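You operate a simulated robot arm through the tools that you are given. There is no shell and no other tool.

You are at the controls of a simulated robot arm. One attempt, no reset.

TASK
Wax the bare patch of the rim between the blue tapes.
Fine: spirit level off the rim to the deck first; teal rag with wax from the tin, put back after. Set down upright: spirit level. A coat counts when it lies all over at full strength: go over it till it gets no stronger.
Where things are to end (x, y in the base frame): spirit level within 6 cm of [49, 71].

It is judged by the outcome, as a careful person would: the job done as asked, and still so three seconds after it is handed in. It fails if anything else is knocked over, pushed out of place, dropped, spilled or broken.

THE ROBOT
A 7-joint arm with a three-finger gripper, fixed in place. Base frame: the origin is at the foot of the arm, x ahead of it, y to its left, z up. Units: cm, rad, N and s.
Its first joint turns from -2.897 to 2.897 rad. Payload 2.69 kg.
Tool frame: the origin (TCP) lies between the finger pads and is the grasp point; the fingertips stand 3 cm ahead of it; z points along the fingers, y is the line along which they close. The gripper opens to 12.8 cm. The gripper's body begins 11.7 cm behind the TCP.
Orientation is that of the tool frame in the base frame, as a unit quaternion [w, x, y, z]. With the fingers straight down and closing along the base's y, the tool's x points along the base's -x, its y along +y and its z along -z.

THE INTERFACE
- The arm moves only by the tool drive_tool. Its argument "commands" is a list of rows, each a list of 7 numbers: the shift along the tool's x, y, z in units of 50 mm (1.0 is 50 mm), then the turn, a rotation vector about the tool's x, y, z in units of 6 degrees (1.0 is 6 degrees), then the opening, from 0 (shut) to 1 (fully open). In form: [[dx, dy, dz, ax, ay, az, hand], ...]. A call has 1 to 20 rows; each row shifts and turns the commanded pose from where the row before left it, along the tool's axes as they then stand. A call with a number of a shift or a turn outside -1 to 1 is refused whole. Rows are played at 5 a second. More than 5 cm and 0.15 rad between two rows, or a gripper value outside its range, and nothing of the call is played. A pose out of reach is approached as far as the arm can. The call stops where the force on the tool passes 40 N (or 10 N more than at its start, if that is more) or the arm is blocked; 0.2 s more then pass. Each finger halts on what it meets, pressing with about 39 N; the grip force reading is that of the motor and also rises with nothing between the fingers. The clock runs only during rows and for 0.2 s after the last one: add rows that do not move to give the fingers time. It gives the time, the measured TCP pose, the force on the tool (base axes), the opening and the grip force at its end, in the units of the frame above (readings bear some noise), with the torque about the TCP (base axes, N m) and any sound that the robot's microphone picked up.
- Cameras (640 x 400 px; columns grow to the right, rows downward): "scene" is fixed at [23.22, 49.24, 138.64]; the picture's right is [0.80, 0.61, 0.00], its down [0.46, -0.60, -0.66] and it looks along [-0.40, 0.53, -0.75] (base axes); focal length 214 px, centre (320, 200). "wrist" rides on the gripper at [5.8, 5.4, -13.1] in the tool frame; the picture's right is [-0.68, 0.74, 0.00], its down [-0.62, -0.57, -0.55] and it looks along [-0.40, -0.37, 0.84] (tool axes); focal length 234 px, centre (320, 200). There is no depth. A picture from a camera that has moved, and an enlarged one, comes with that camera's place and axes in the base frame and with its lens. The place of the scene camera against the robot may be out by one fixed shift of up to 2.5 cm in any direction.
- camera(camera): a new picture of that camera. The clock stands still meanwhile.
- slide_trunk(by): slides the trunk up (or, below 0, down) by that many cm; the arm rides with it, the base frame stays. It gives what a move gives, with no picture.
- zoom(camera, box): a new picture of the part [left, top, right, bottom] of that camera's present view, enlarged. The clock stands still meanwhile.
- job_done(): hands the job in; it is judged then, once.

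Places have to be worked out from the pictures, the camera data and where the tool is seen. Open the gripper and draw the arm clear of the work before you hand the job in, unless the task says otherwise.

The tools are called after "Emit:" as name(argument=value, ...) on one line, values as JSON. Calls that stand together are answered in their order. drive_tool: Moves the arm, as the interface text tells. Its arguments: {"type":"object","properties":{"commands":{"type":"array","items":{"type":"array","items":{"type":"number"}}}},"required":["commands"]} The other tools are called the same way: slide_trunk (by) slides the trunk up or down; camera (camera) takes a picture; zoom (camera, box) takes an enlarged picture of a part of a camera's view; job_done () hands the job in.

At the start:

```text
clock: 0.0
position: [76.98, 5.19, 111.42]
ee_rot: [-0.001, 0.0, 1.0, 0.0]
ft_force: [0.3, 0.0, 0.2]
moment: [-0.01, 0.01, 0.02]
finger_gap: 12.79
grasp_force: 0.0
trunk travel left (down, up): [-15.0, 20.0]
```

scene: 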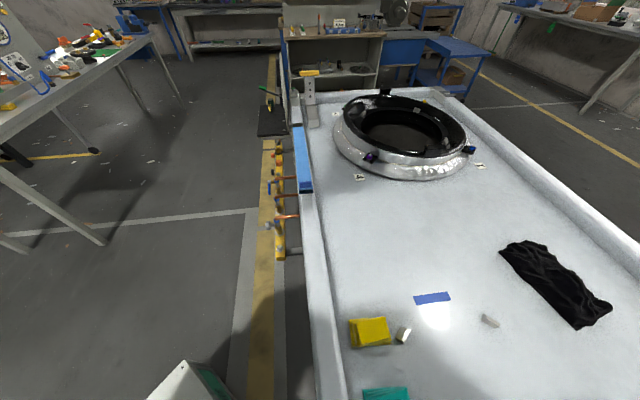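
wrist: 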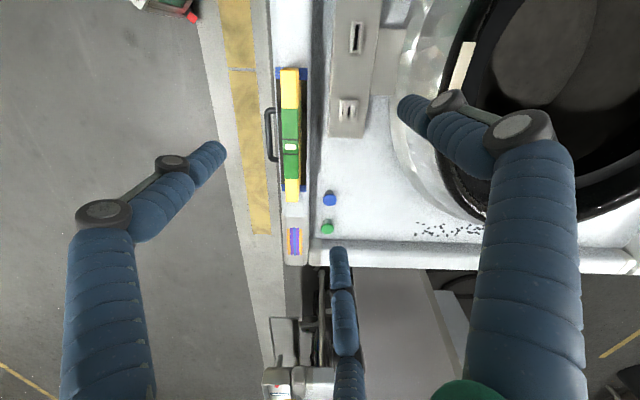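

The scene shows a large tray with rim, cloths, and tapes; the wrist view shows the spirit level on a rim. I'll look closer at both cameras before moving.

Emit:
zoom(camera="scene", box=[240, 60, 400, 160])

Emit:
zoom(camera="scene", box=[240, 140, 400, 240])

Emit:
zoom(camera="scene", box=[320, 240, 576, 400])

Emit:
zoom(camera="wrist", box=[220, 0, 420, 125])

Emit:
zoom(camera="wrist", box=[220, 125, 420, 250])

```text
4.00 times, centred on (320, 110) of scene
camera zoom: at [23.22, 49.24, 138.64], right [0.8, 0.61, 0.0], down [0.46, -0.6, -0.66], along [-0.4, 0.53, -0.75], focal length 858 px, centre (320, 560)
```

zoom: 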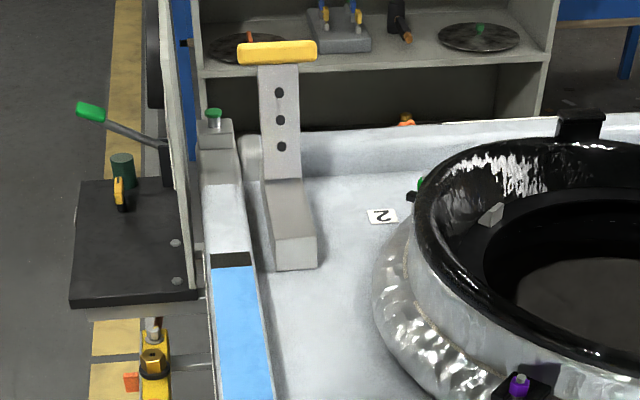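

```text
4.00 times, centred on (320, 190) of scene
camera zoom: at [23.22, 49.24, 138.64], right [0.8, 0.61, 0.0], down [0.46, -0.6, -0.66], along [-0.4, 0.53, -0.75], focal length 858 px, centre (320, 240)
```

zoom: 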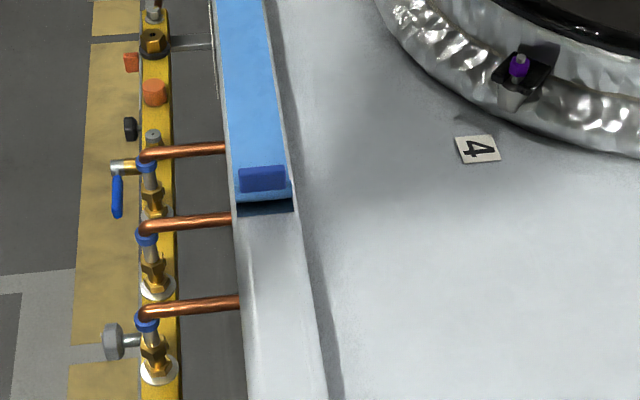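

```text
2.50 times, centred on (448, 320) of scene
camera zoom: at [23.22, 49.24, 138.64], right [0.8, 0.61, 0.0], down [0.46, -0.6, -0.66], along [-0.4, 0.53, -0.75], focal length 536 px, centre (0, -100)
```

zoom: 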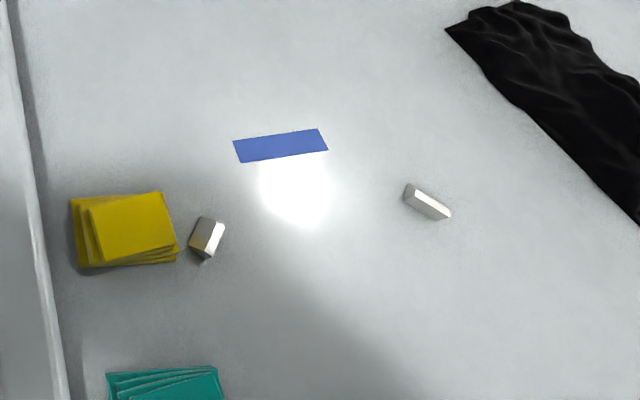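

```text
3.20 times, centred on (320, 62) of wrist
camera zoom: at [71.19, 10.62, 124.49], right [0.68, 0.74, 0.0], down [0.62, -0.57, 0.55], along [0.4, -0.37, -0.84], focal length 749 px, centre (320, 640)
```

zoom: 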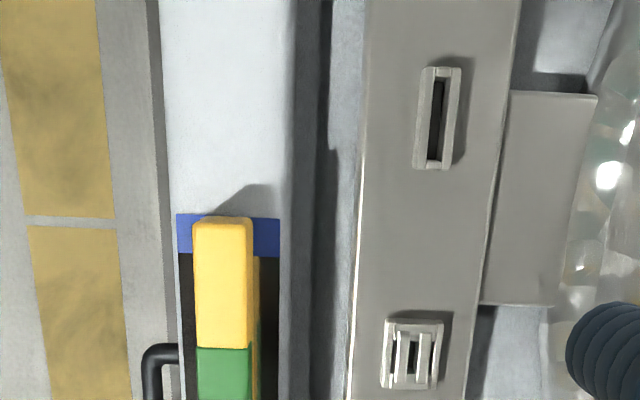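

```text
3.20 times, centred on (320, 188) of wrist
camera zoom: at [71.19, 10.62, 124.49], right [0.68, 0.74, 0.0], down [0.62, -0.57, 0.55], along [0.4, -0.37, -0.84], focal length 749 px, centre (320, 240)
```

zoom: 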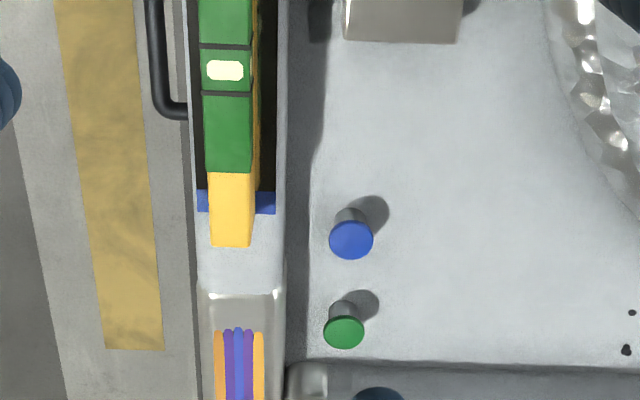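

The wrist view shows the spirit level standing on the rim across the bare (dark) patch between two blue tapes, near (77,-2). The rags are farther left along the same rim, so I'll swing the arm there at the present height to look around.

Emit:
drive_tool(commands=[[0.647, 0.706, 0, 0, 0, 0, 1], [0.647, 0.706, 0, 0, 0, 0, 1], [0.647, 0.706, 0, 0, 0, 0, 1], [0.647, 0.706, 0, 0, 0, 0, 1], [0.647, 0.706, 0, 0, 0, 0, 1], [0.647, 0.706, 0, 0, 0, 0, 1], [0.647, 0.706, 0, 0, 0, 0, 1], [0.647, 0.706, 0, 0, 0, 0, 1]])

Emit:
camera(camera="wrist")

Emit:
camera(camera="scene")

```text
clock: 1.8
position: [51.22, 33.57, 111.56]
ee_rot: [0.0, 0.001, 1.0, -0.001]
ft_force: [0.5, -0.7, -1.2]
moment: [0.01, 0.04, 0.01]
finger_gap: 12.77
grasp_force: 0.1
trunk travel left (down, up): [-15.0, 20.0]
```

```text
taken
camera wrist: at [45.29, 38.9, 124.6], right [0.68, 0.74, 0.0], down [0.62, -0.57, 0.55], along [0.4, -0.37, -0.84], focal length 234 px, centre (320, 200)
```

wrist: 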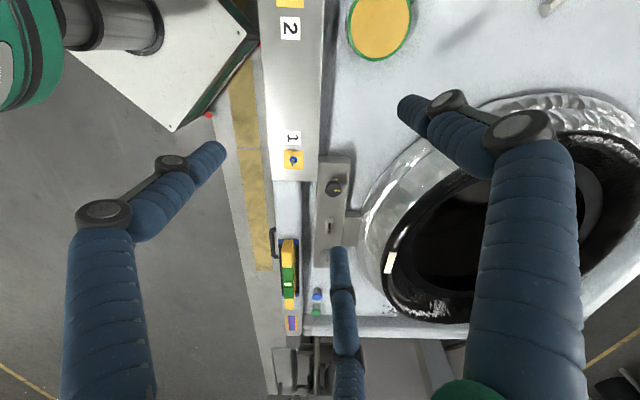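

```text
taken
```

scene: 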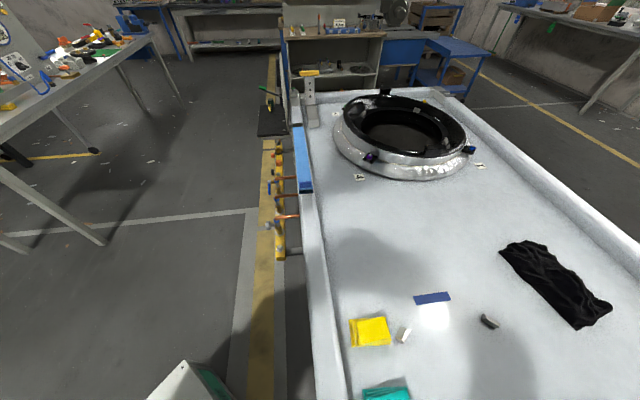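

I see an open tin (yellow wax, green edge) on the deck, and the rim carries marks "1" and "2". I'll continue along the rim to see the rags and the target area.

Emit:
drive_tool(commands=[[0.647, 0.706, 0, 0, 0, 0, 1], [0.647, 0.706, 0, 0, 0, 0, 1], [0.647, 0.706, 0, 0, 0, 0, 1], [0.647, 0.706, 0, 0, 0, 0, 1], [0.647, 0.706, 0, 0, 0, 0, 1], [0.647, 0.706, 0, 0, 0, 0, 1], [0.647, 0.706, 0, 0, 0, 0, 1], [0.647, 0.706, 0, 0, 0, 0, 1]])

Emit:
camera(camera="wrist")

Emit:
zoom(camera="wrist", box=[220, 0, 540, 200])

Emit:
camera(camera="scene")

```text
clock: 3.6
position: [25.07, 61.71, 111.34]
ee_rot: [0.001, 0.0, 1.0, 0.0]
ft_force: [0.0, -1.0, 0.7]
moment: [0.02, 0.02, -0.01]
finger_gap: 12.81
grasp_force: 0.0
trunk travel left (down, up): [-15.0, 20.0]
```

```text
taken
camera wrist: at [19.17, 67.11, 124.48], right [0.68, 0.74, 0.0], down [0.62, -0.57, 0.55], along [0.4, -0.37, -0.84], focal length 234 px, centre (320, 200)
```

wrist: 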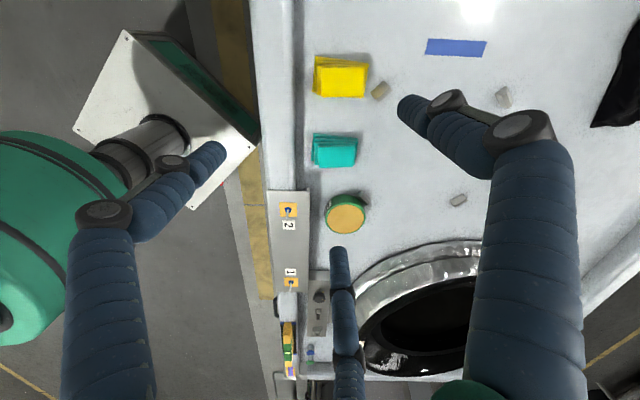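

```text
2.00 times, centred on (380, 100) of wrist
camera zoom: at [19.17, 67.11, 124.48], right [0.68, 0.74, 0.0], down [0.62, -0.57, 0.55], along [0.4, -0.37, -0.84], focal length 468 px, centre (200, 400)
```

zoom: 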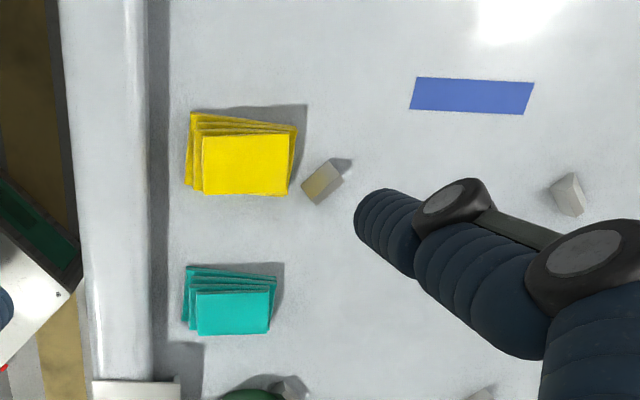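

```text
taken
```

scene: 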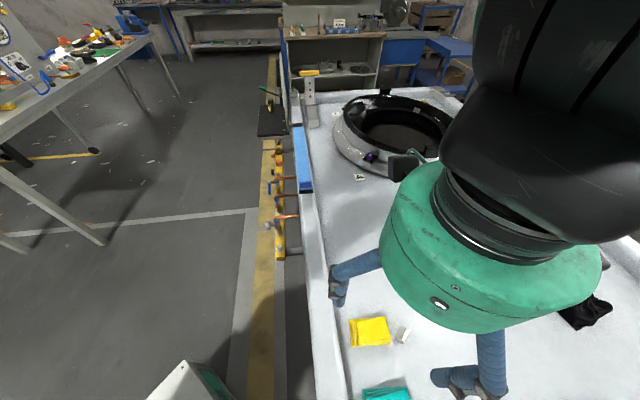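

The workplace is clear now: yellow and teal folded rags, a tin, and a blue tape mark on the deck. The hand looks odd in the picture, so I'll shut it in free air to see how the fingers move.

Emit:
drive_tool(commands=[[0, 0, 0, 0, 0, 0, 0.5], [0, 0, 0, 0, 0, 0, 0.5], [0, 0, 0, 0, 0, 0, 0], [0, 0, 0, 0, 0, 0, 0], [0, 0, 0, 0, 0, 0, 0]])

Emit:
camera(camera="wrist")

Emit:
camera(camera="scene")

```text
clock: 4.8
position: [25.08, 61.73, 111.49]
ee_rot: [0.0, 0.0, 1.0, 0.001]
ft_force: [0.5, 0.5, 0.3]
moment: [0.01, 0.0, 0.03]
finger_gap: 0.22
grasp_force: 31.5
trunk travel left (down, up): [-15.0, 20.0]
```

```text
taken
camera wrist: at [19.19, 67.09, 124.53], right [0.68, 0.74, 0.0], down [0.62, -0.57, 0.55], along [0.4, -0.37, -0.84], focal length 234 px, centre (320, 200)
```

wrist: 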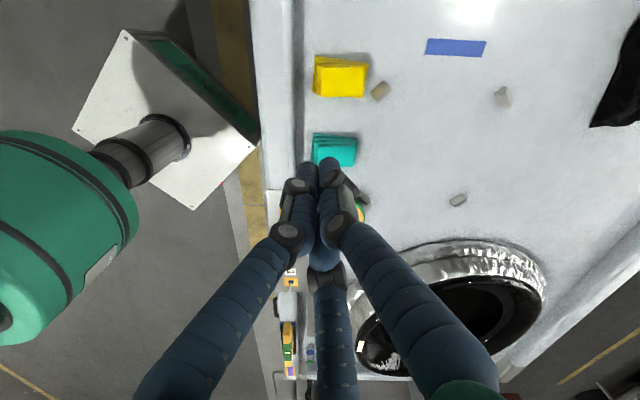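

```text
taken
```

scene: 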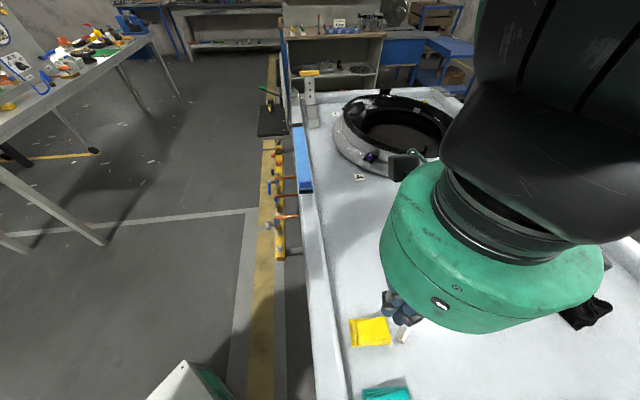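

The picture shows a three-fingered skin, but the tips meet 3 cm ahead of the TCP as stated. I estimate the tin near (49.5,48), teal rag (35.5,56), level centre near (78.5,-3.5); I'll go back over the level and turn to line up with the rim (about 135° direction).

Emit:
drive_tool(commands=[[-0.593, -0.724, 0, 0, 0, 0, 0.4], [-0.593, -0.724, 0, 0, 0, 0, 0.4], [-0.593, -0.724, 0, 0, 0, 0, 0.4], [-0.593, -0.724, 0, 0, 0, 0, 0.4], [-0.593, -0.724, 0, 0, 0, 0, 0.4], [-0.593, -0.724, 0, 0, 0, 0, 0.4], [-0.593, -0.724, 0, 0, 0, 0, 0.4], [-0.593, -0.724, 0, 0, 0, 0, 0.4], [-0.593, -0.724, 0, 0, 0, 0, 0.4], [-0.593, -0.724, 0, 0, 0, 0, 0.4], [-0.593, -0.724, 0, 0, 0, 0, 0.4], [-0.593, -0.724, 0, 0, 0, 0, 0.4], [-0.593, -0.724, 0, 0, 0, 0, 0.4], [-0.593, -0.724, 0, 0, 0, 0, 0.4], [-0.593, -0.724, 0, 0, 0, 0, 0.4], [-0.593, -0.724, 0, 0, 0, 0, 0.4], [-0.593, -0.724, 0, 0, 0, 0, 0.4], [-0.593, -0.724, 0, 0, 0, 0, 0.4]])

Emit:
drive_tool(commands=[[0, 0, 0, 0, 0, 0.9375, 0.4], [0, 0, 0, 0, 0, 0.9375, 0.4], [0, 0, 0, 0, 0, 0.9375, 0.4], [0, 0, 0, 0, 0, 0.9375, 0.4], [0, 0, 0, 0, 0, 0.9375, 0.4], [0, 0, 0, 0, 0, 0.9375, 0.4], [0, 0, 0, 0, 0, 0.9375, 0.4], [0, 0, 0, 0, 0, 0.9375, 0.4], [0, 0, 0, 0, 0, 0, 0.4]])

Emit:
camera(camera="wrist")

```text
clock: 8.6
position: [78.55, -3.45, 111.39]
ee_rot: [0.0, 0.0, 1.0, 0.0]
ft_force: [-0.5, 0.0, 0.0]
moment: [-0.02, 0.0, -0.03]
finger_gap: 5.13
grasp_force: 0.0
trunk travel left (down, up): [-15.0, 20.0]
```

```text
clock: 10.6
position: [78.59, -3.59, 111.54]
ee_rot: [0.001, 0.383, 0.924, 0.001]
ft_force: [0.0, 0.7, -0.7]
moment: [0.0, -0.01, 0.01]
finger_gap: 5.12
grasp_force: 0.0
trunk travel left (down, up): [-15.0, 20.0]
```

```text
taken
camera wrist: at [78.15, 4.47, 124.53], right [1.0, 0.04, 0.0], down [0.04, -0.84, 0.55], along [0.02, -0.55, -0.84], focal length 234 px, centre (320, 200)
```

wrist: 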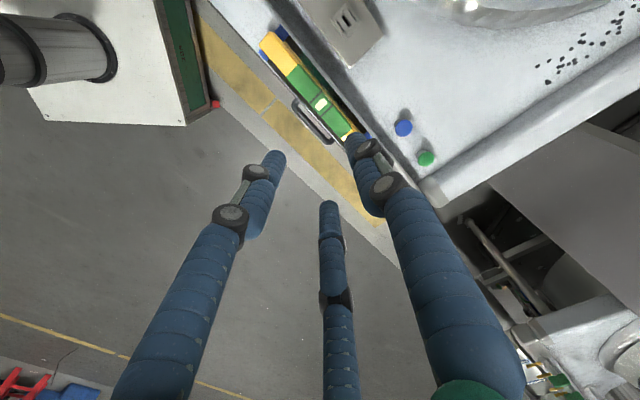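

The turn went well (45° yaw). I'll zoom in on the level from this side for triangulation.

Emit:
zoom(camera="wrist", box=[230, 10, 390, 110])

Emit:
zoom(camera="wrist", box=[300, 90, 460, 190])

```text
4.00 times, centred on (310, 60) of wrist
camera zoom: at [78.15, 4.47, 124.53], right [1.0, 0.04, 0.0], down [0.04, -0.84, 0.55], along [0.02, -0.55, -0.84], focal length 937 px, centre (360, 760)
```

zoom: 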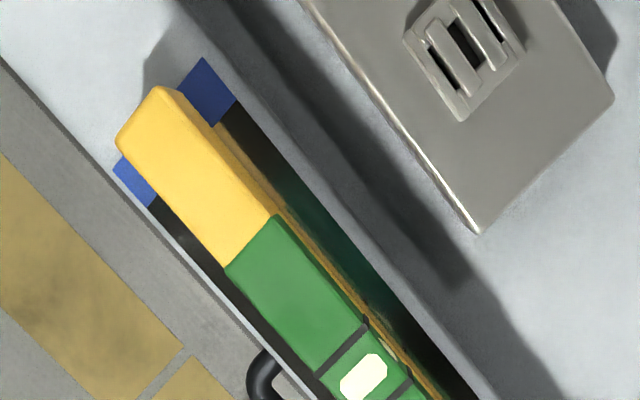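

```text
4.00 times, centred on (380, 140) of wrist
camera zoom: at [78.15, 4.47, 124.53], right [1.0, 0.04, 0.0], down [0.04, -0.84, 0.55], along [0.02, -0.55, -0.84], focal length 937 px, centre (80, 440)
```

zoom: 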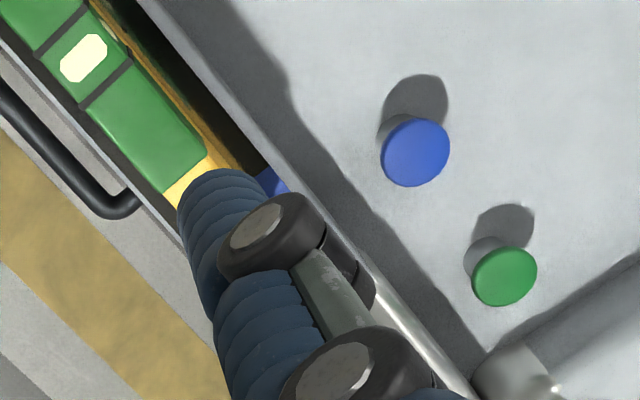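

Triangulating with the first view: level top centre at about (78.4,-3.3,84.4), rim top z≈79.8, level about 2.6 cm wide and 4.6 tall, along -45°. The tool is over it; I'll descend to z≈89 and check.

Emit:
drive_tool(commands=[[0, 0, 0.9, 0, 0, 0, 0.4], [0, 0, 0.9, 0, 0, 0, 0.4], [0, 0, 0.9, 0, 0, 0, 0.4], [0, 0, 0.9, 0, 0, 0, 0.4], [0, 0, 0.9, 0, 0, 0, 0.4], [0, 0, 0, 0, 0, 0, 0.4]])

Emit:
camera(camera="wrist")

```text
clock: 12.0
position: [78.5, -3.4, 88.92]
ee_rot: [-0.001, 0.382, 0.924, 0.0]
ft_force: [0.1, 0.5, -0.7]
moment: [0.01, 0.0, 0.0]
finger_gap: 5.15
grasp_force: 0.1
trunk travel left (down, up): [-15.0, 20.0]
```

```text
taken
camera wrist: at [78.2, 4.54, 101.94], right [1.0, 0.04, 0.0], down [0.04, -0.84, 0.55], along [0.02, -0.55, -0.84], focal length 234 px, centre (320, 200)
```

wrist: 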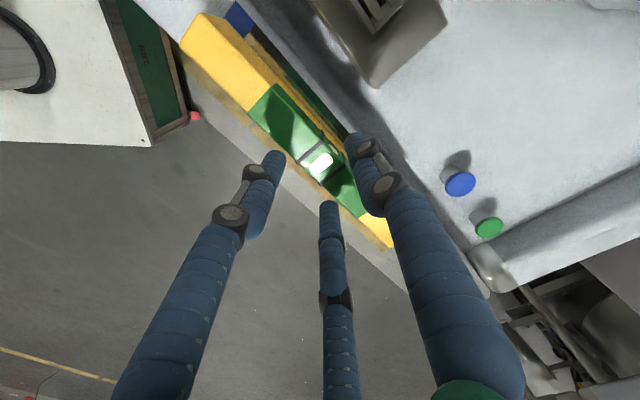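

The bubble projects right under the TCP, so alignment is good. I'll descend 5.3 cm gently to z≈83.6 (tips above the rim) and hold.

Emit:
drive_tool(commands=[[0, 0, 0.25, 0, 0, 0, 0.4], [0, 0, 0.25, 0, 0, 0, 0.4], [0, 0, 0.25, 0, 0, 0, 0.4], [0, 0, 0.2, 0, 0, 0, 0.4], [0, 0, 0.1, 0, 0, 0, 0.4], [0, 0, 0, 0, 0, 0, 0.4]])

Emit:
camera(camera="wrist")

```text
clock: 12.6
position: [79.17, -3.37, 87.53]
ee_rot: [0.006, 0.382, 0.924, 0.002]
ft_force: [-1.9, 2.5, 17.9]
moment: [0.38, 0.64, 0.18]
finger_gap: 5.48
grasp_force: 2.5
trunk travel left (down, up): [-15.0, 20.0]
stopped in row 3: the force on the tool passed its limit at 56 N (the readings are from after the stop); the commanded pose is now the measured one
```

```text
taken
camera wrist: at [78.54, 4.47, 100.62], right [1.0, 0.04, 0.01], down [0.03, -0.83, 0.55], along [0.03, -0.55, -0.84], focal length 234 px, centre (320, 200)
```

wrist: 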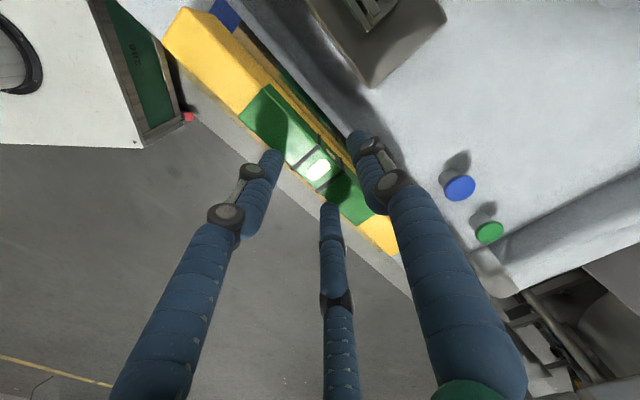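

The stop at z≈87.5 with the moment reading puts the contact at tool (+4,-1): one of the two visible side fingers landed on the level's top. So the hand really has three fingers (thumb at +y, two at ±30° on the -y side), each at radius gap/2. I'll back up, level the tool and check the level has not moved.

Emit:
drive_tool(commands=[[0, 0, -0.3, 0, 0, 0, 0.4], [0, 0, -0.7, 0.079, 0.091, 0.013, 0.4], [0, 0, 0, 0, 0, 0, 0.4], [0, 0, 0, 0, 0, 0, 0.62], [0, 0, 0, 0, 0, 0, 0.62], [0, 0, 0, 0, 0, 0, 0.62]])

Emit:
camera(camera="wrist")

Emit:
zoom(camera="wrist", box=[170, 0, 490, 200])

```text
clock: 14.0
position: [79.08, -3.69, 92.41]
ee_rot: [-0.002, 0.383, 0.924, -0.002]
ft_force: [0.9, -0.3, -0.8]
moment: [0.05, -0.03, -0.02]
finger_gap: 7.95
grasp_force: 0.0
trunk travel left (down, up): [-15.0, 20.0]
```

```text
taken
camera wrist: at [78.65, 4.4, 105.46], right [1.0, 0.04, -0.01], down [0.04, -0.84, 0.55], along [0.02, -0.55, -0.84], focal length 234 px, centre (320, 200)
```

wrist: 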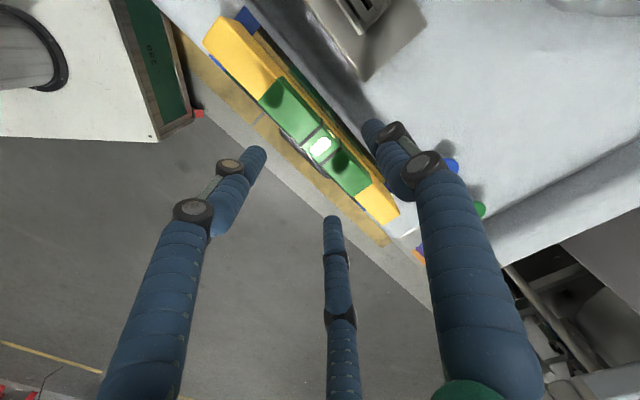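

```text
2.00 times, centred on (330, 100) of wrist
camera zoom: at [78.65, 4.4, 105.46], right [1.0, 0.04, -0.01], down [0.04, -0.84, 0.55], along [0.02, -0.55, -0.84], focal length 468 px, centre (300, 400)
```

zoom: 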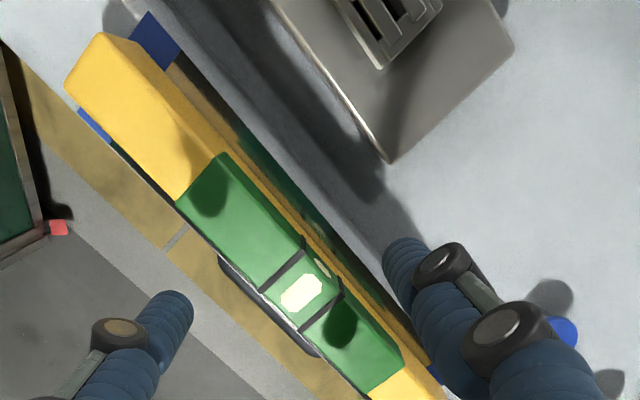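

The level is still upright, shifted only a few mm; its centre is now about (78.9,-3.4). For a three-finger grip I want the bar 0.9 cm towards the thumb (+y), so I'll shift the TCP to about (78.3,-3.9) with the 8 cm opening and descend to z≈84.

Emit:
drive_tool(commands=[[0.082, -0.138, 0, 0, 0, 0, 0.62], [0, 0, 0.5, 0, 0, 0, 0.62], [0, 0, 0.4, 0, 0, 0, 0.62], [0, 0, 0.3, 0, 0, 0, 0.62], [0, 0, 0.2, 0, 0, 0, 0.62], [0, 0, 0.15, 0, 0, 0, 0.62], [0, 0, 0.13, 0, 0, 0, 0.62], [0, 0, 0, 0, 0, 0, 0.62]])

Emit:
camera(camera="wrist")

```text
clock: 15.8
position: [78.05, -3.67, 83.84]
ee_rot: [-0.002, 0.382, 0.924, -0.002]
ft_force: [-0.9, -0.4, 0.3]
moment: [-0.02, 0.02, -0.03]
finger_gap: 7.95
grasp_force: 0.1
trunk travel left (down, up): [-15.0, 20.0]
```

```text
taken
camera wrist: at [77.78, 4.21, 96.94], right [1.0, 0.04, -0.01], down [0.04, -0.84, 0.55], along [0.02, -0.55, -0.84], focal length 234 px, centre (320, 200)
```

wrist: 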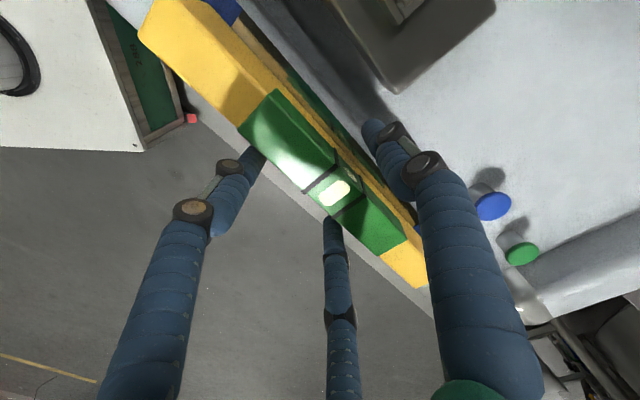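

No contact on the way down; two fingers are on the floor side and the thumb on the deck side of the level. I'll close gently and read the grip.

Emit:
drive_tool(commands=[[0, 0, 0, 0, 0, 0, 0.5], [0, 0, 0, 0, 0, 0, 0.42], [0, 0, 0, 0, 0, 0, 0.36], [0, 0, 0, 0, 0, 0, 0.3], [0, 0, 0, 0, 0, 0, 0.2], [0, 0, 0, 0, 0, 0, 0.1], [0, 0, 0, 0, 0, 0, 0], [0, 0, 0, 0, 0, 0, 0]])

Emit:
camera(camera="wrist")

```text
clock: 17.6
position: [78.02, -3.72, 83.82]
ee_rot: [-0.003, 0.383, 0.924, -0.001]
ft_force: [1.3, 0.5, 0.1]
moment: [0.05, -0.08, -0.01]
finger_gap: 3.83
grasp_force: 39.2
trunk travel left (down, up): [-15.0, 20.0]
```

```text
taken
camera wrist: at [77.78, 4.21, 96.97], right [1.0, 0.04, -0.01], down [0.04, -0.84, 0.55], along [0.02, -0.55, -0.84], focal length 234 px, centre (320, 200)
```

wrist: 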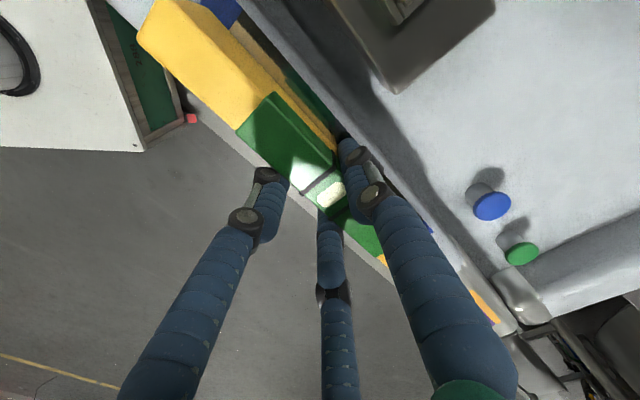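

The level is held (gap 3.8 cm, 39 N). I'll lift a few cm slowly and check it hangs level.

Emit:
drive_tool(commands=[[0, 0, -0.1, 0, 0, 0, 0], [0, 0, -0.2, 0, 0, 0, 0], [0, 0, -0.3, 0, 0, 0, 0], [0, 0, -0.4, 0, 0, 0, 0], [0, 0, 0, 0, 0, 0, 0], [0, 0, 0, 0, 0, 0, 0]])

Emit:
camera(camera="wrist")

```text
clock: 19.0
position: [78.19, -3.91, 88.85]
ee_rot: [-0.003, 0.383, 0.924, -0.002]
ft_force: [0.6, -0.1, -1.4]
moment: [-0.03, 0.01, -0.01]
finger_gap: 3.79
grasp_force: 39.1
trunk travel left (down, up): [-15.0, 20.0]
```

```text
taken
camera wrist: at [77.87, 4.21, 101.96], right [1.0, 0.04, -0.01], down [0.04, -0.84, 0.55], along [0.02, -0.55, -0.84], focal length 234 px, centre (320, 200)
```

wrist: 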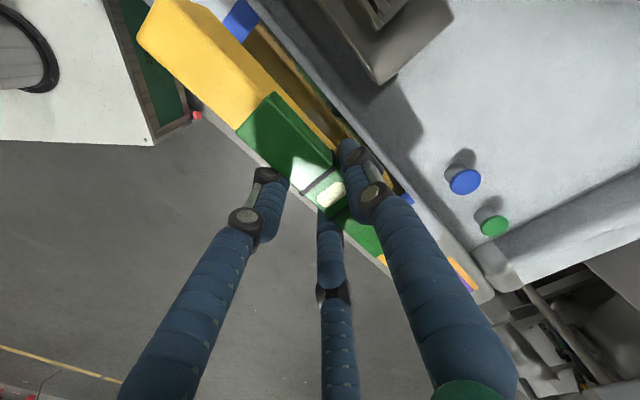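

The level hangs straight and is light. I'll raise it to z≈108 and carry it over the deck towards (49,71), keeping its yaw.

Emit:
drive_tool(commands=[[0, 0, -0.4, 0, 0, 0, 0], [0, 0, -0.6, 0, 0, 0, 0], [0, 0, -0.7, 0, 0, 0, 0], [0, 0, -0.7, 0, 0, 0, 0], [0, 0, -0.7, 0, 0, 0, 0], [0, 0, -0.5, 0, 0, 0, 0], [0, 0, -0.23, 0, 0, 0, 0], [0, 0, 0, 0, 0, 0, 0]])

Emit:
drive_tool(commands=[[0.3, 0.13, 0, 0, 0, 0, 0], [0.5, 0.21, 0, 0, 0, 0, 0], [0.616, 0.2625, 0, 0, 0, 0, 0], [0.616, 0.2625, 0, 0, 0, 0, 0], [0.616, 0.2625, 0, 0, 0, 0, 0], [0.616, 0.2625, 0, 0, 0, 0, 0], [0.616, 0.2625, 0, 0, 0, 0, 0], [0.616, 0.2625, 0, 0, 0, 0, 0], [0.616, 0.2625, 0, 0, 0, 0, 0], [0.616, 0.2625, 0, 0, 0, 0, 0], [0.616, 0.2625, 0, 0, 0, 0, 0], [0.616, 0.2625, 0, 0, 0, 0, 0], [0.4, 0.17, 0, 0, 0, 0, 0], [0, 0, 0, 0, 0, 0, 0]])

Emit:
camera(camera="wrist")

```text
clock: 20.8
position: [78.19, -3.73, 108.01]
ee_rot: [-0.003, 0.383, 0.924, -0.002]
ft_force: [-0.6, -0.1, -2.8]
moment: [0.01, 0.03, 0.02]
finger_gap: 3.82
grasp_force: 38.9
trunk travel left (down, up): [-15.0, 20.0]
```

```text
clock: 23.8
position: [63.37, 33.47, 108.24]
ee_rot: [-0.002, 0.382, 0.924, -0.001]
ft_force: [0.0, 0.7, -1.8]
moment: [0.02, 0.04, -0.01]
finger_gap: 3.83
grasp_force: 38.8
trunk travel left (down, up): [-15.0, 20.0]
```

```text
taken
camera wrist: at [63.14, 41.5, 121.17], right [1.0, 0.04, -0.01], down [0.04, -0.84, 0.55], along [0.02, -0.55, -0.84], focal length 234 px, centre (320, 200)
```

wrist: 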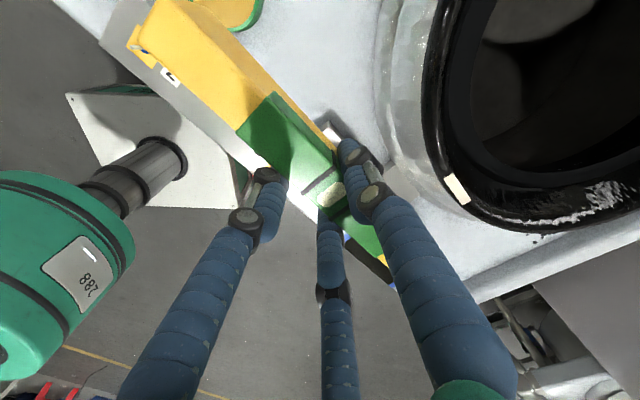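

Halfway, everything held. Continuing to (48.2,70.6) at the same height.

Emit:
drive_tool(commands=[[0.3, 0.126, 0, 0, 0, 0, 0], [0.5, 0.21, 0, 0, 0, 0, 0], [0.6, 0.252, 0, 0, 0, 0, 0], [0.6, 0.252, 0, 0, 0, 0, 0], [0.6, 0.252, 0, 0, 0, 0, 0], [0.6, 0.252, 0, 0, 0, 0, 0], [0.6, 0.252, 0, 0, 0, 0, 0], [0.6, 0.252, 0, 0, 0, 0, 0], [0.6, 0.252, 0, 0, 0, 0, 0], [0.6, 0.252, 0, 0, 0, 0, 0], [0.6, 0.252, 0, 0, 0, 0, 0], [0.6, 0.252, 0, 0, 0, 0, 0], [0.4, 0.168, 0, 0, 0, 0, 0], [0.195, 0.081, 0, 0, 0, 0, 0], [0, 0, 0, 0, 0, 0, 0]])

Emit:
camera(camera="wrist")

Emit:
camera(camera="scene")

```text
clock: 27.0
position: [48.05, 70.63, 108.08]
ee_rot: [-0.003, 0.383, 0.924, -0.002]
ft_force: [0.2, -0.5, -2.4]
moment: [0.02, 0.03, 0.01]
finger_gap: 3.83
grasp_force: 39.1
trunk travel left (down, up): [-15.0, 20.0]
```

```text
taken
camera wrist: at [47.79, 78.58, 121.13], right [1.0, 0.04, -0.01], down [0.04, -0.84, 0.55], along [0.02, -0.55, -0.84], focal length 234 px, centre (320, 200)
```

wrist: 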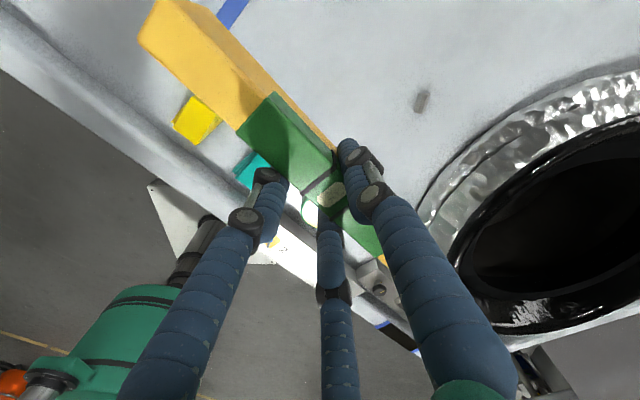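

```text
taken
```

scene: 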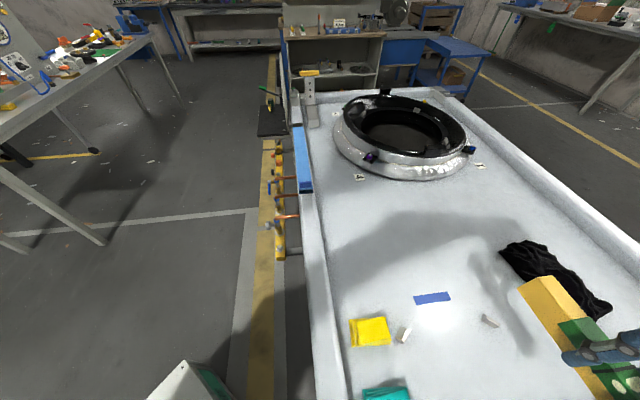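

The arm reached (48,70.6) with the level still at -45°. The deck below is free; I estimate the deck at z≈74-75, so I lower to TCP z≈81 first and look.

Emit:
drive_tool(commands=[[0, 0, 0.3, 0, 0, 0, 0], [0, 0, 0.6, 0, 0, 0, 0], [0, 0, 0.7, 0, 0, 0, 0], [0, 0, 0.7, 0, 0, 0, 0], [0, 0, 0.7, 0, 0, 0, 0], [0, 0, 0.7, 0, 0, 0, 0], [0, 0, 0.6, 0, 0, 0, 0], [0, 0, 0.5, 0, 0, 0, 0], [0, 0, 0.3, 0, 0, 0, 0], [0, 0, 0.15, 0, 0, 0, 0], [0, 0, 0, 0, 0, 0, 0]])

Emit:
camera(camera="wrist")

Emit:
camera(camera="scene")

```text
clock: 29.4
position: [48.15, 70.5, 81.98]
ee_rot: [-0.002, 0.382, 0.924, -0.001]
ft_force: [-0.2, -0.1, -2.5]
moment: [-0.02, 0.05, 0.02]
finger_gap: 3.83
grasp_force: 39.0
trunk travel left (down, up): [-15.0, 20.0]
```

```text
taken
camera wrist: at [47.84, 78.41, 95.03], right [1.0, 0.04, -0.01], down [0.04, -0.84, 0.55], along [0.02, -0.55, -0.84], focal length 234 px, centre (320, 200)
```

wrist: 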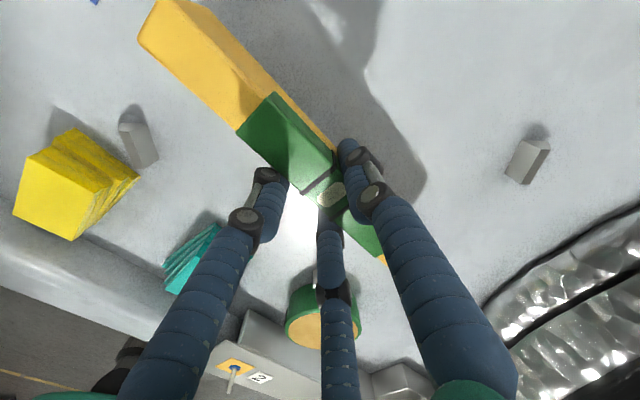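

```text
taken
```

scene: 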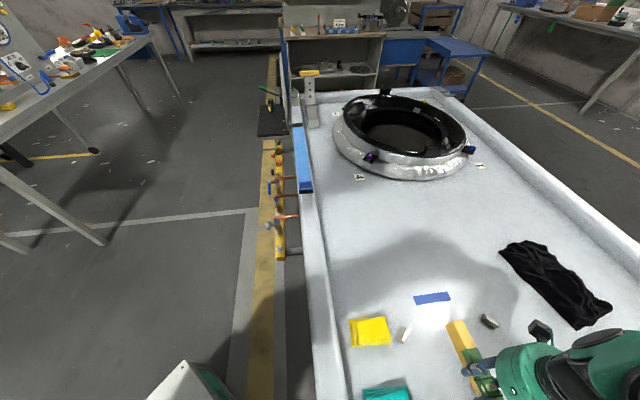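

Still clear of the deck. I'll lower about 2 cm more, then creep until contact shows in the force.

Emit:
drive_tool(commands=[[0, 0, 0.15, 0, 0, 0, 0], [0, 0, 0.15, 0, 0, 0, 0], [0, 0, 0.1, 0, 0, 0, 0], [0, 0, 0, 0, 0, 0, 0]])

Emit:
drive_tool(commands=[[0, 0, 0.06, 0, 0, 0, 0], [0, 0, 0.06, 0, 0, 0, 0], [0, 0, 0, 0, 0, 0, 0]])

```text
clock: 30.4
position: [48.05, 70.51, 80.01]
ee_rot: [-0.001, 0.383, 0.924, -0.001]
ft_force: [0.0, 0.1, -1.8]
moment: [-0.02, -0.02, -0.01]
finger_gap: 3.83
grasp_force: 39.1
trunk travel left (down, up): [-15.0, 20.0]
```

```text
clock: 31.2
position: [47.98, 70.54, 79.27]
ee_rot: [-0.003, 0.382, 0.924, -0.001]
ft_force: [0.6, -0.2, -1.9]
moment: [0.01, 0.06, 0.01]
finger_gap: 3.85
grasp_force: 39.2
trunk travel left (down, up): [-15.0, 20.0]
```

No contact yet; I keep creeping down in 3 mm steps.

Emit:
drive_tool(commands=[[0, 0, 0.05, 0, 0, 0, 0], [0, 0, 0.05, 0, 0, 0, 0], [0, 0, 0, 0, 0, 0, 0]])

Emit:
drive_tool(commands=[[0, 0, 0.04, 0, 0, 0, 0], [0, 0, 0, 0, 0, 0, 0]])

Emit:
drive_tool(commands=[[0, 0, 0.04, 0, 0, 0, 0], [0, 0, 0, 0, 0, 0, 0]])

```text
clock: 32.0
position: [47.99, 70.62, 79.08]
ee_rot: [-0.003, 0.383, 0.924, -0.001]
ft_force: [-0.7, -1.1, 2.4]
moment: [-0.15, -0.21, -0.1]
finger_gap: 3.83
grasp_force: 39.0
trunk travel left (down, up): [-15.0, 20.0]
```

```text
clock: 32.6
position: [48.02, 70.62, 78.95]
ee_rot: [-0.003, 0.383, 0.924, 0.001]
ft_force: [-3.1, -4.0, 19.9]
moment: [-0.12, -0.32, -0.06]
finger_gap: 3.82
grasp_force: 38.5
trunk travel left (down, up): [-15.0, 20.0]
```

```text
clock: 33.2
position: [48.16, 70.71, 78.94]
ee_rot: [-0.001, 0.382, 0.924, 0.003]
ft_force: [1.0, 3.3, 9.4]
moment: [-0.15, -0.25, 0.09]
finger_gap: 3.81
grasp_force: 38.9
trunk travel left (down, up): [-15.0, 20.0]
stopped in row 2: the force on the tool passed its limit at 41 N (the readings are from after the stop); the commanded pose is now the measured one
```

The level is on the deck (contact at TCP z≈79, so deck ≈75). I'll open the hand slowly and check the level stands.

Emit:
drive_tool(commands=[[0, 0, 0, 0, 0, 0, 0.32], [0, 0, 0, 0, 0, 0, 0.36], [0, 0, 0, 0, 0, 0, 0.42], [0, 0, 0, 0, 0, 0, 0.5], [0, 0, 0, 0, 0, 0, 0.6], [0, 0, 0, 0, 0, 0, 0.6]])

Emit:
camera(camera="wrist")

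```text
clock: 34.6
position: [48.02, 70.71, 78.68]
ee_rot: [-0.002, 0.383, 0.924, 0.001]
ft_force: [0.5, 0.2, 0.0]
moment: [0.0, 0.02, -0.03]
finger_gap: 7.68
grasp_force: 0.0
trunk travel left (down, up): [-15.0, 20.0]
```

```text
taken
camera wrist: at [47.77, 78.57, 91.77], right [1.0, 0.04, 0.0], down [0.04, -0.84, 0.55], along [0.02, -0.55, -0.84], focal length 234 px, centre (320, 200)
```

wrist: 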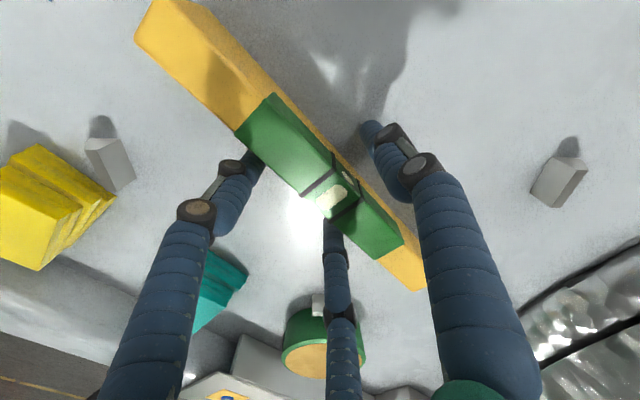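

The level stands upright with its centre at about (49,71). I'll rise straight up clear of it and take a look.

Emit:
drive_tool(commands=[[0, 0, -0.2, 0, 0, 0, 0.6], [0, 0, -0.4, 0, 0, 0, 0.6], [0, 0, -0.6, 0, 0, 0, 0.6], [0, 0, -0.8, 0, 0, 0, 0.6], [0, 0, -0.9, 0, 0, 0, 0.6], [0, 0, -0.9, 0, 0, 0, 0.6], [0, 0, -0.8, 0, 0, 0, 0.6], [0, 0, -0.4, 0, 0, 0, 0.6], [0, 0, 0, 0, 0, 0, 0.6]])

Emit:
camera(camera="wrist")

Emit:
camera(camera="scene")

Emit:
zoom(camera="wrist", box=[160, 70, 400, 220])

```text
clock: 36.6
position: [48.3, 70.52, 103.66]
ee_rot: [-0.003, 0.383, 0.924, 0.001]
ft_force: [-0.3, 0.4, 0.2]
moment: [-0.02, -0.03, -0.04]
finger_gap: 7.66
grasp_force: 0.1
trunk travel left (down, up): [-15.0, 20.0]
```

```text
taken
camera wrist: at [47.9, 78.34, 116.75], right [1.0, 0.04, 0.0], down [0.04, -0.84, 0.55], along [0.02, -0.55, -0.84], focal length 234 px, centre (320, 200)
```

wrist: 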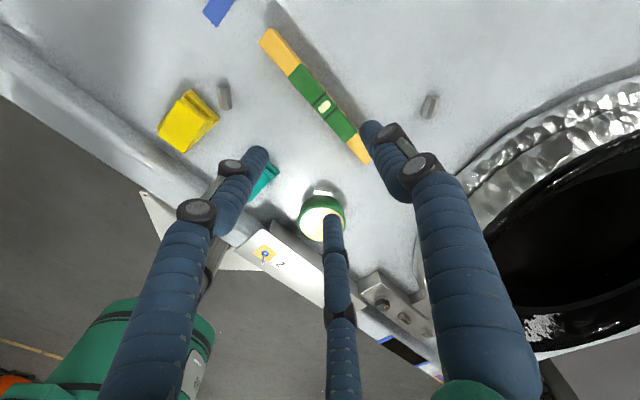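

```text
taken
```

scene: 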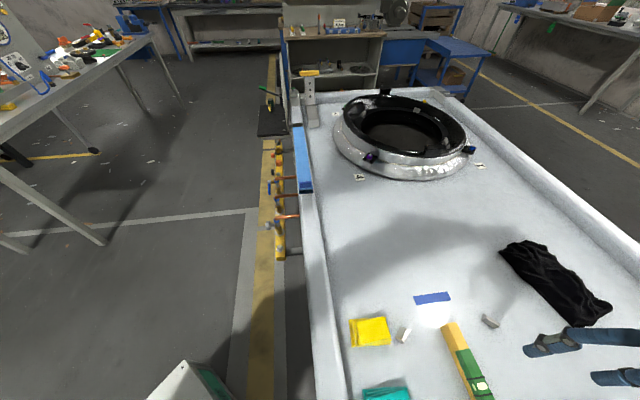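

```text
2.67 times, centred on (280, 145) of wrist
camera zoom: at [47.9, 78.34, 116.75], right [1.0, 0.04, 0.0], down [0.04, -0.84, 0.55], along [0.02, -0.55, -0.84], focal length 624 px, centre (427, 347)
```

zoom: 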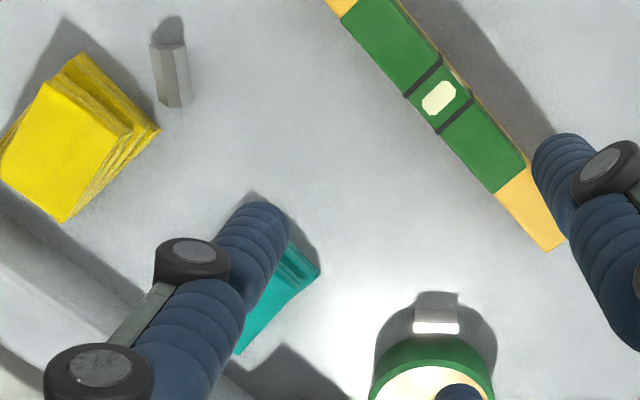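

The level stands well. Now I'll move above the teal rag at (35.6,56) with the hand partly closed to look at it closely.

Emit:
drive_tool(commands=[[-0.051, -0.768, 0, 0, 0, 0, 0.5], [-0.051, -0.768, 0, 0, 0, 0, 0.3], [-0.051, -0.768, 0, 0, 0, 0, 0.2], [-0.051, -0.768, 0, 0, 0, 0, 0.1], [-0.051, -0.768, 0, 0, 0, 0, 0.1], [0, 0, 0, 0, 0, 0, 0.1]])

Emit:
camera(camera="wrist")

Emit:
zoom(camera="wrist", box=[220, 30, 460, 180])

```text
clock: 38.0
position: [35.27, 55.98, 103.8]
ee_rot: [-0.002, 0.383, 0.924, 0.001]
ft_force: [-1.0, -0.5, 0.4]
moment: [0.07, -0.03, 0.01]
finger_gap: 1.3
grasp_force: 0.0
trunk travel left (down, up): [-15.0, 20.0]
```

```text
taken
camera wrist: at [34.99, 63.87, 116.93], right [1.0, 0.04, 0.0], down [0.04, -0.84, 0.55], along [0.02, -0.55, -0.84], focal length 234 px, centre (320, 200)
```

wrist: 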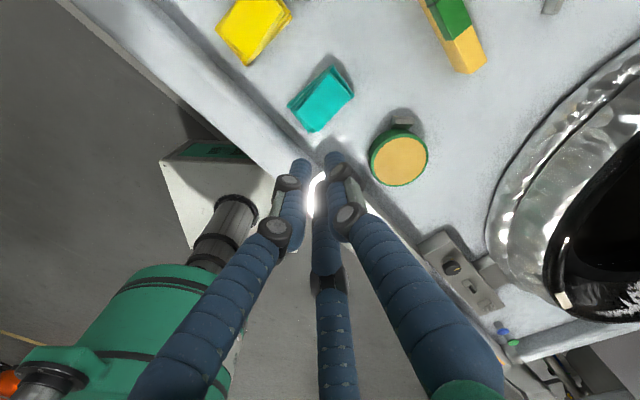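

```text
2.67 times, centred on (340, 105) of wrist
camera zoom: at [34.99, 63.87, 116.93], right [1.0, 0.04, 0.0], down [0.04, -0.84, 0.55], along [0.02, -0.55, -0.84], focal length 624 px, centre (267, 453)
```

zoom: 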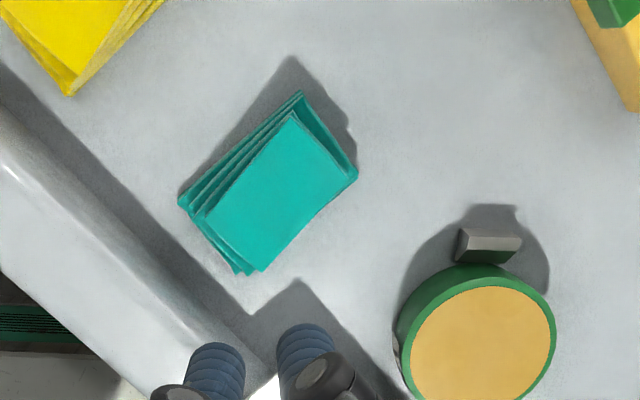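

The rag is clearly seen: top face about 7.3×4.75 cm at z≈78.1, centre ≈(35.5,56.4), long side across the rim direction; the tin (radius ≈4.8) is at ≈(49.8,48.3), top ≈78.2. I'll zoom on the tin and rag to see the wax level.

Emit:
zoom(camera="wrist", box=[352, 100, 448, 160])

Emit:
zoom(camera="wrist", box=[272, 50, 368, 110])

Emit:
zoom(camera="wrist", box=[352, 140, 448, 200])

```text
6.67 times, centred on (400, 130) of wrist
camera zoom: at [34.99, 63.87, 116.93], right [1.0, 0.04, 0.0], down [0.04, -0.84, 0.55], along [0.02, -0.55, -0.84], focal length 1561 px, centre (-213, 667)
```

zoom: 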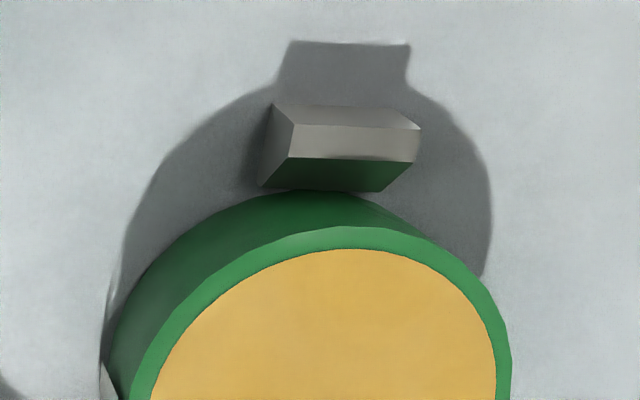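

```text
6.67 times, centred on (320, 80) of wrist
camera zoom: at [34.99, 63.87, 116.93], right [1.0, 0.04, 0.0], down [0.04, -0.84, 0.55], along [0.02, -0.55, -0.84], focal length 1561 px, centre (320, 1000)
```

zoom: 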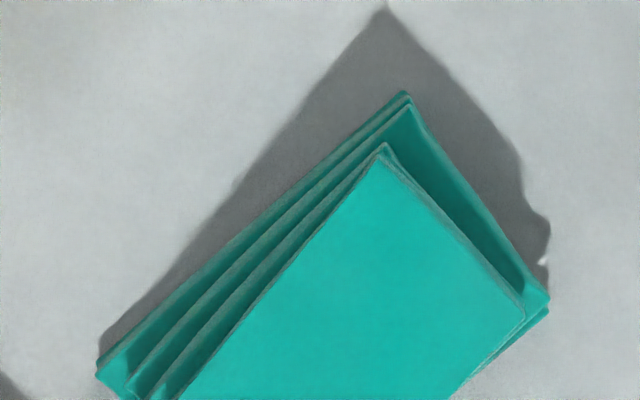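

```text
6.67 times, centred on (400, 170) of wrist
camera zoom: at [34.99, 63.87, 116.93], right [1.0, 0.04, 0.0], down [0.04, -0.84, 0.55], along [0.02, -0.55, -0.84], focal length 1561 px, centre (-213, 400)
```

zoom: 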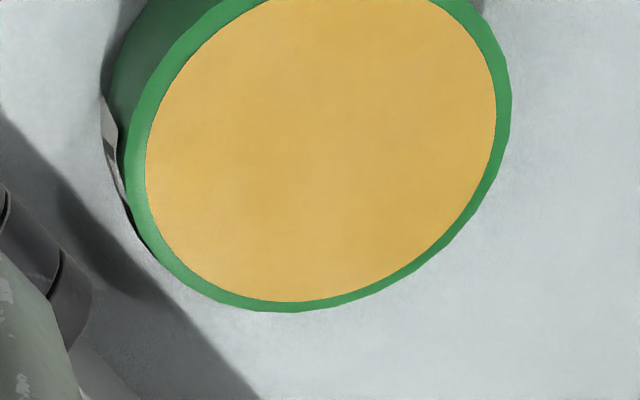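

The wax surface is flush with the tin's edge, centre ≈(49.7,47.4), radius ≈4.6 cm. I'll open to 10 cm, shift to (36.2,57.2) so the two side fingers pinch the rag across its short width near its middle, and descend to z≈88 for a check.

Emit:
drive_tool(commands=[[0.034, 0.311, 0, 0, 0, 0, 0.5], [0, 0, 0.6, 0, 0, 0, 0.78], [0, 0, 0.8, 0, 0, 0, 0.78], [0, 0, 0.8, 0, 0, 0, 0.78], [0, 0, 0.6, 0, 0, 0, 0.78], [0, 0, 0.36, 0, 0, 0, 0.78], [0, 0, 0, 0, 0, 0, 0.78]])

Emit:
camera(camera="wrist")

Emit:
zoom(camera="wrist", box=[200, 80, 440, 230])

```text
clock: 39.6
position: [36.56, 57.56, 87.79]
ee_rot: [-0.003, 0.383, 0.924, 0.001]
ft_force: [-0.1, 0.3, 0.2]
moment: [-0.04, -0.02, 0.01]
finger_gap: 9.99
grasp_force: 0.1
trunk travel left (down, up): [-15.0, 20.0]
```

```text
taken
camera wrist: at [36.21, 65.42, 100.92], right [1.0, 0.04, 0.0], down [0.04, -0.84, 0.55], along [0.02, -0.55, -0.84], focal length 234 px, centre (320, 200)
```

wrist: 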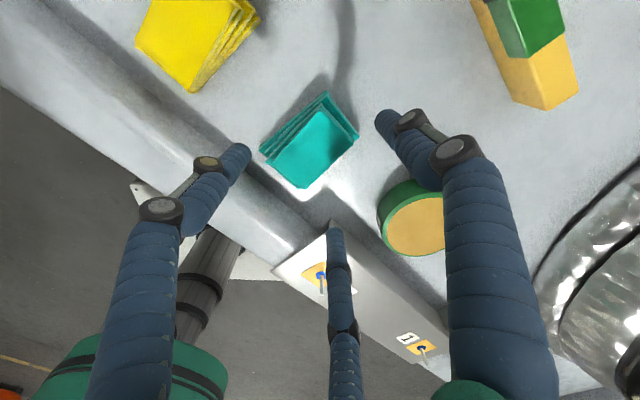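

```text
2.67 times, centred on (320, 155) of wrist
camera zoom: at [36.21, 65.42, 100.92], right [1.0, 0.04, 0.0], down [0.04, -0.84, 0.55], along [0.02, -0.55, -0.84], focal length 624 px, centre (320, 320)
```

zoom: 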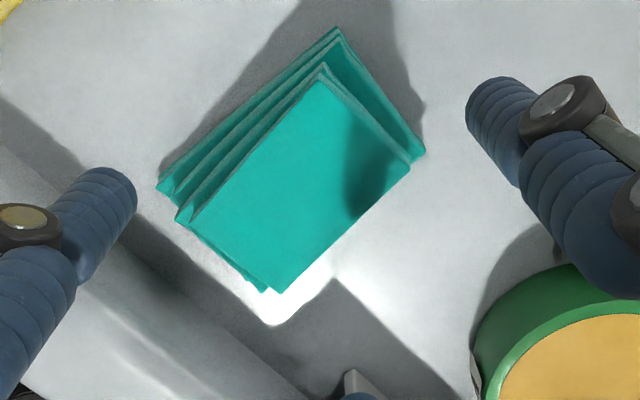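

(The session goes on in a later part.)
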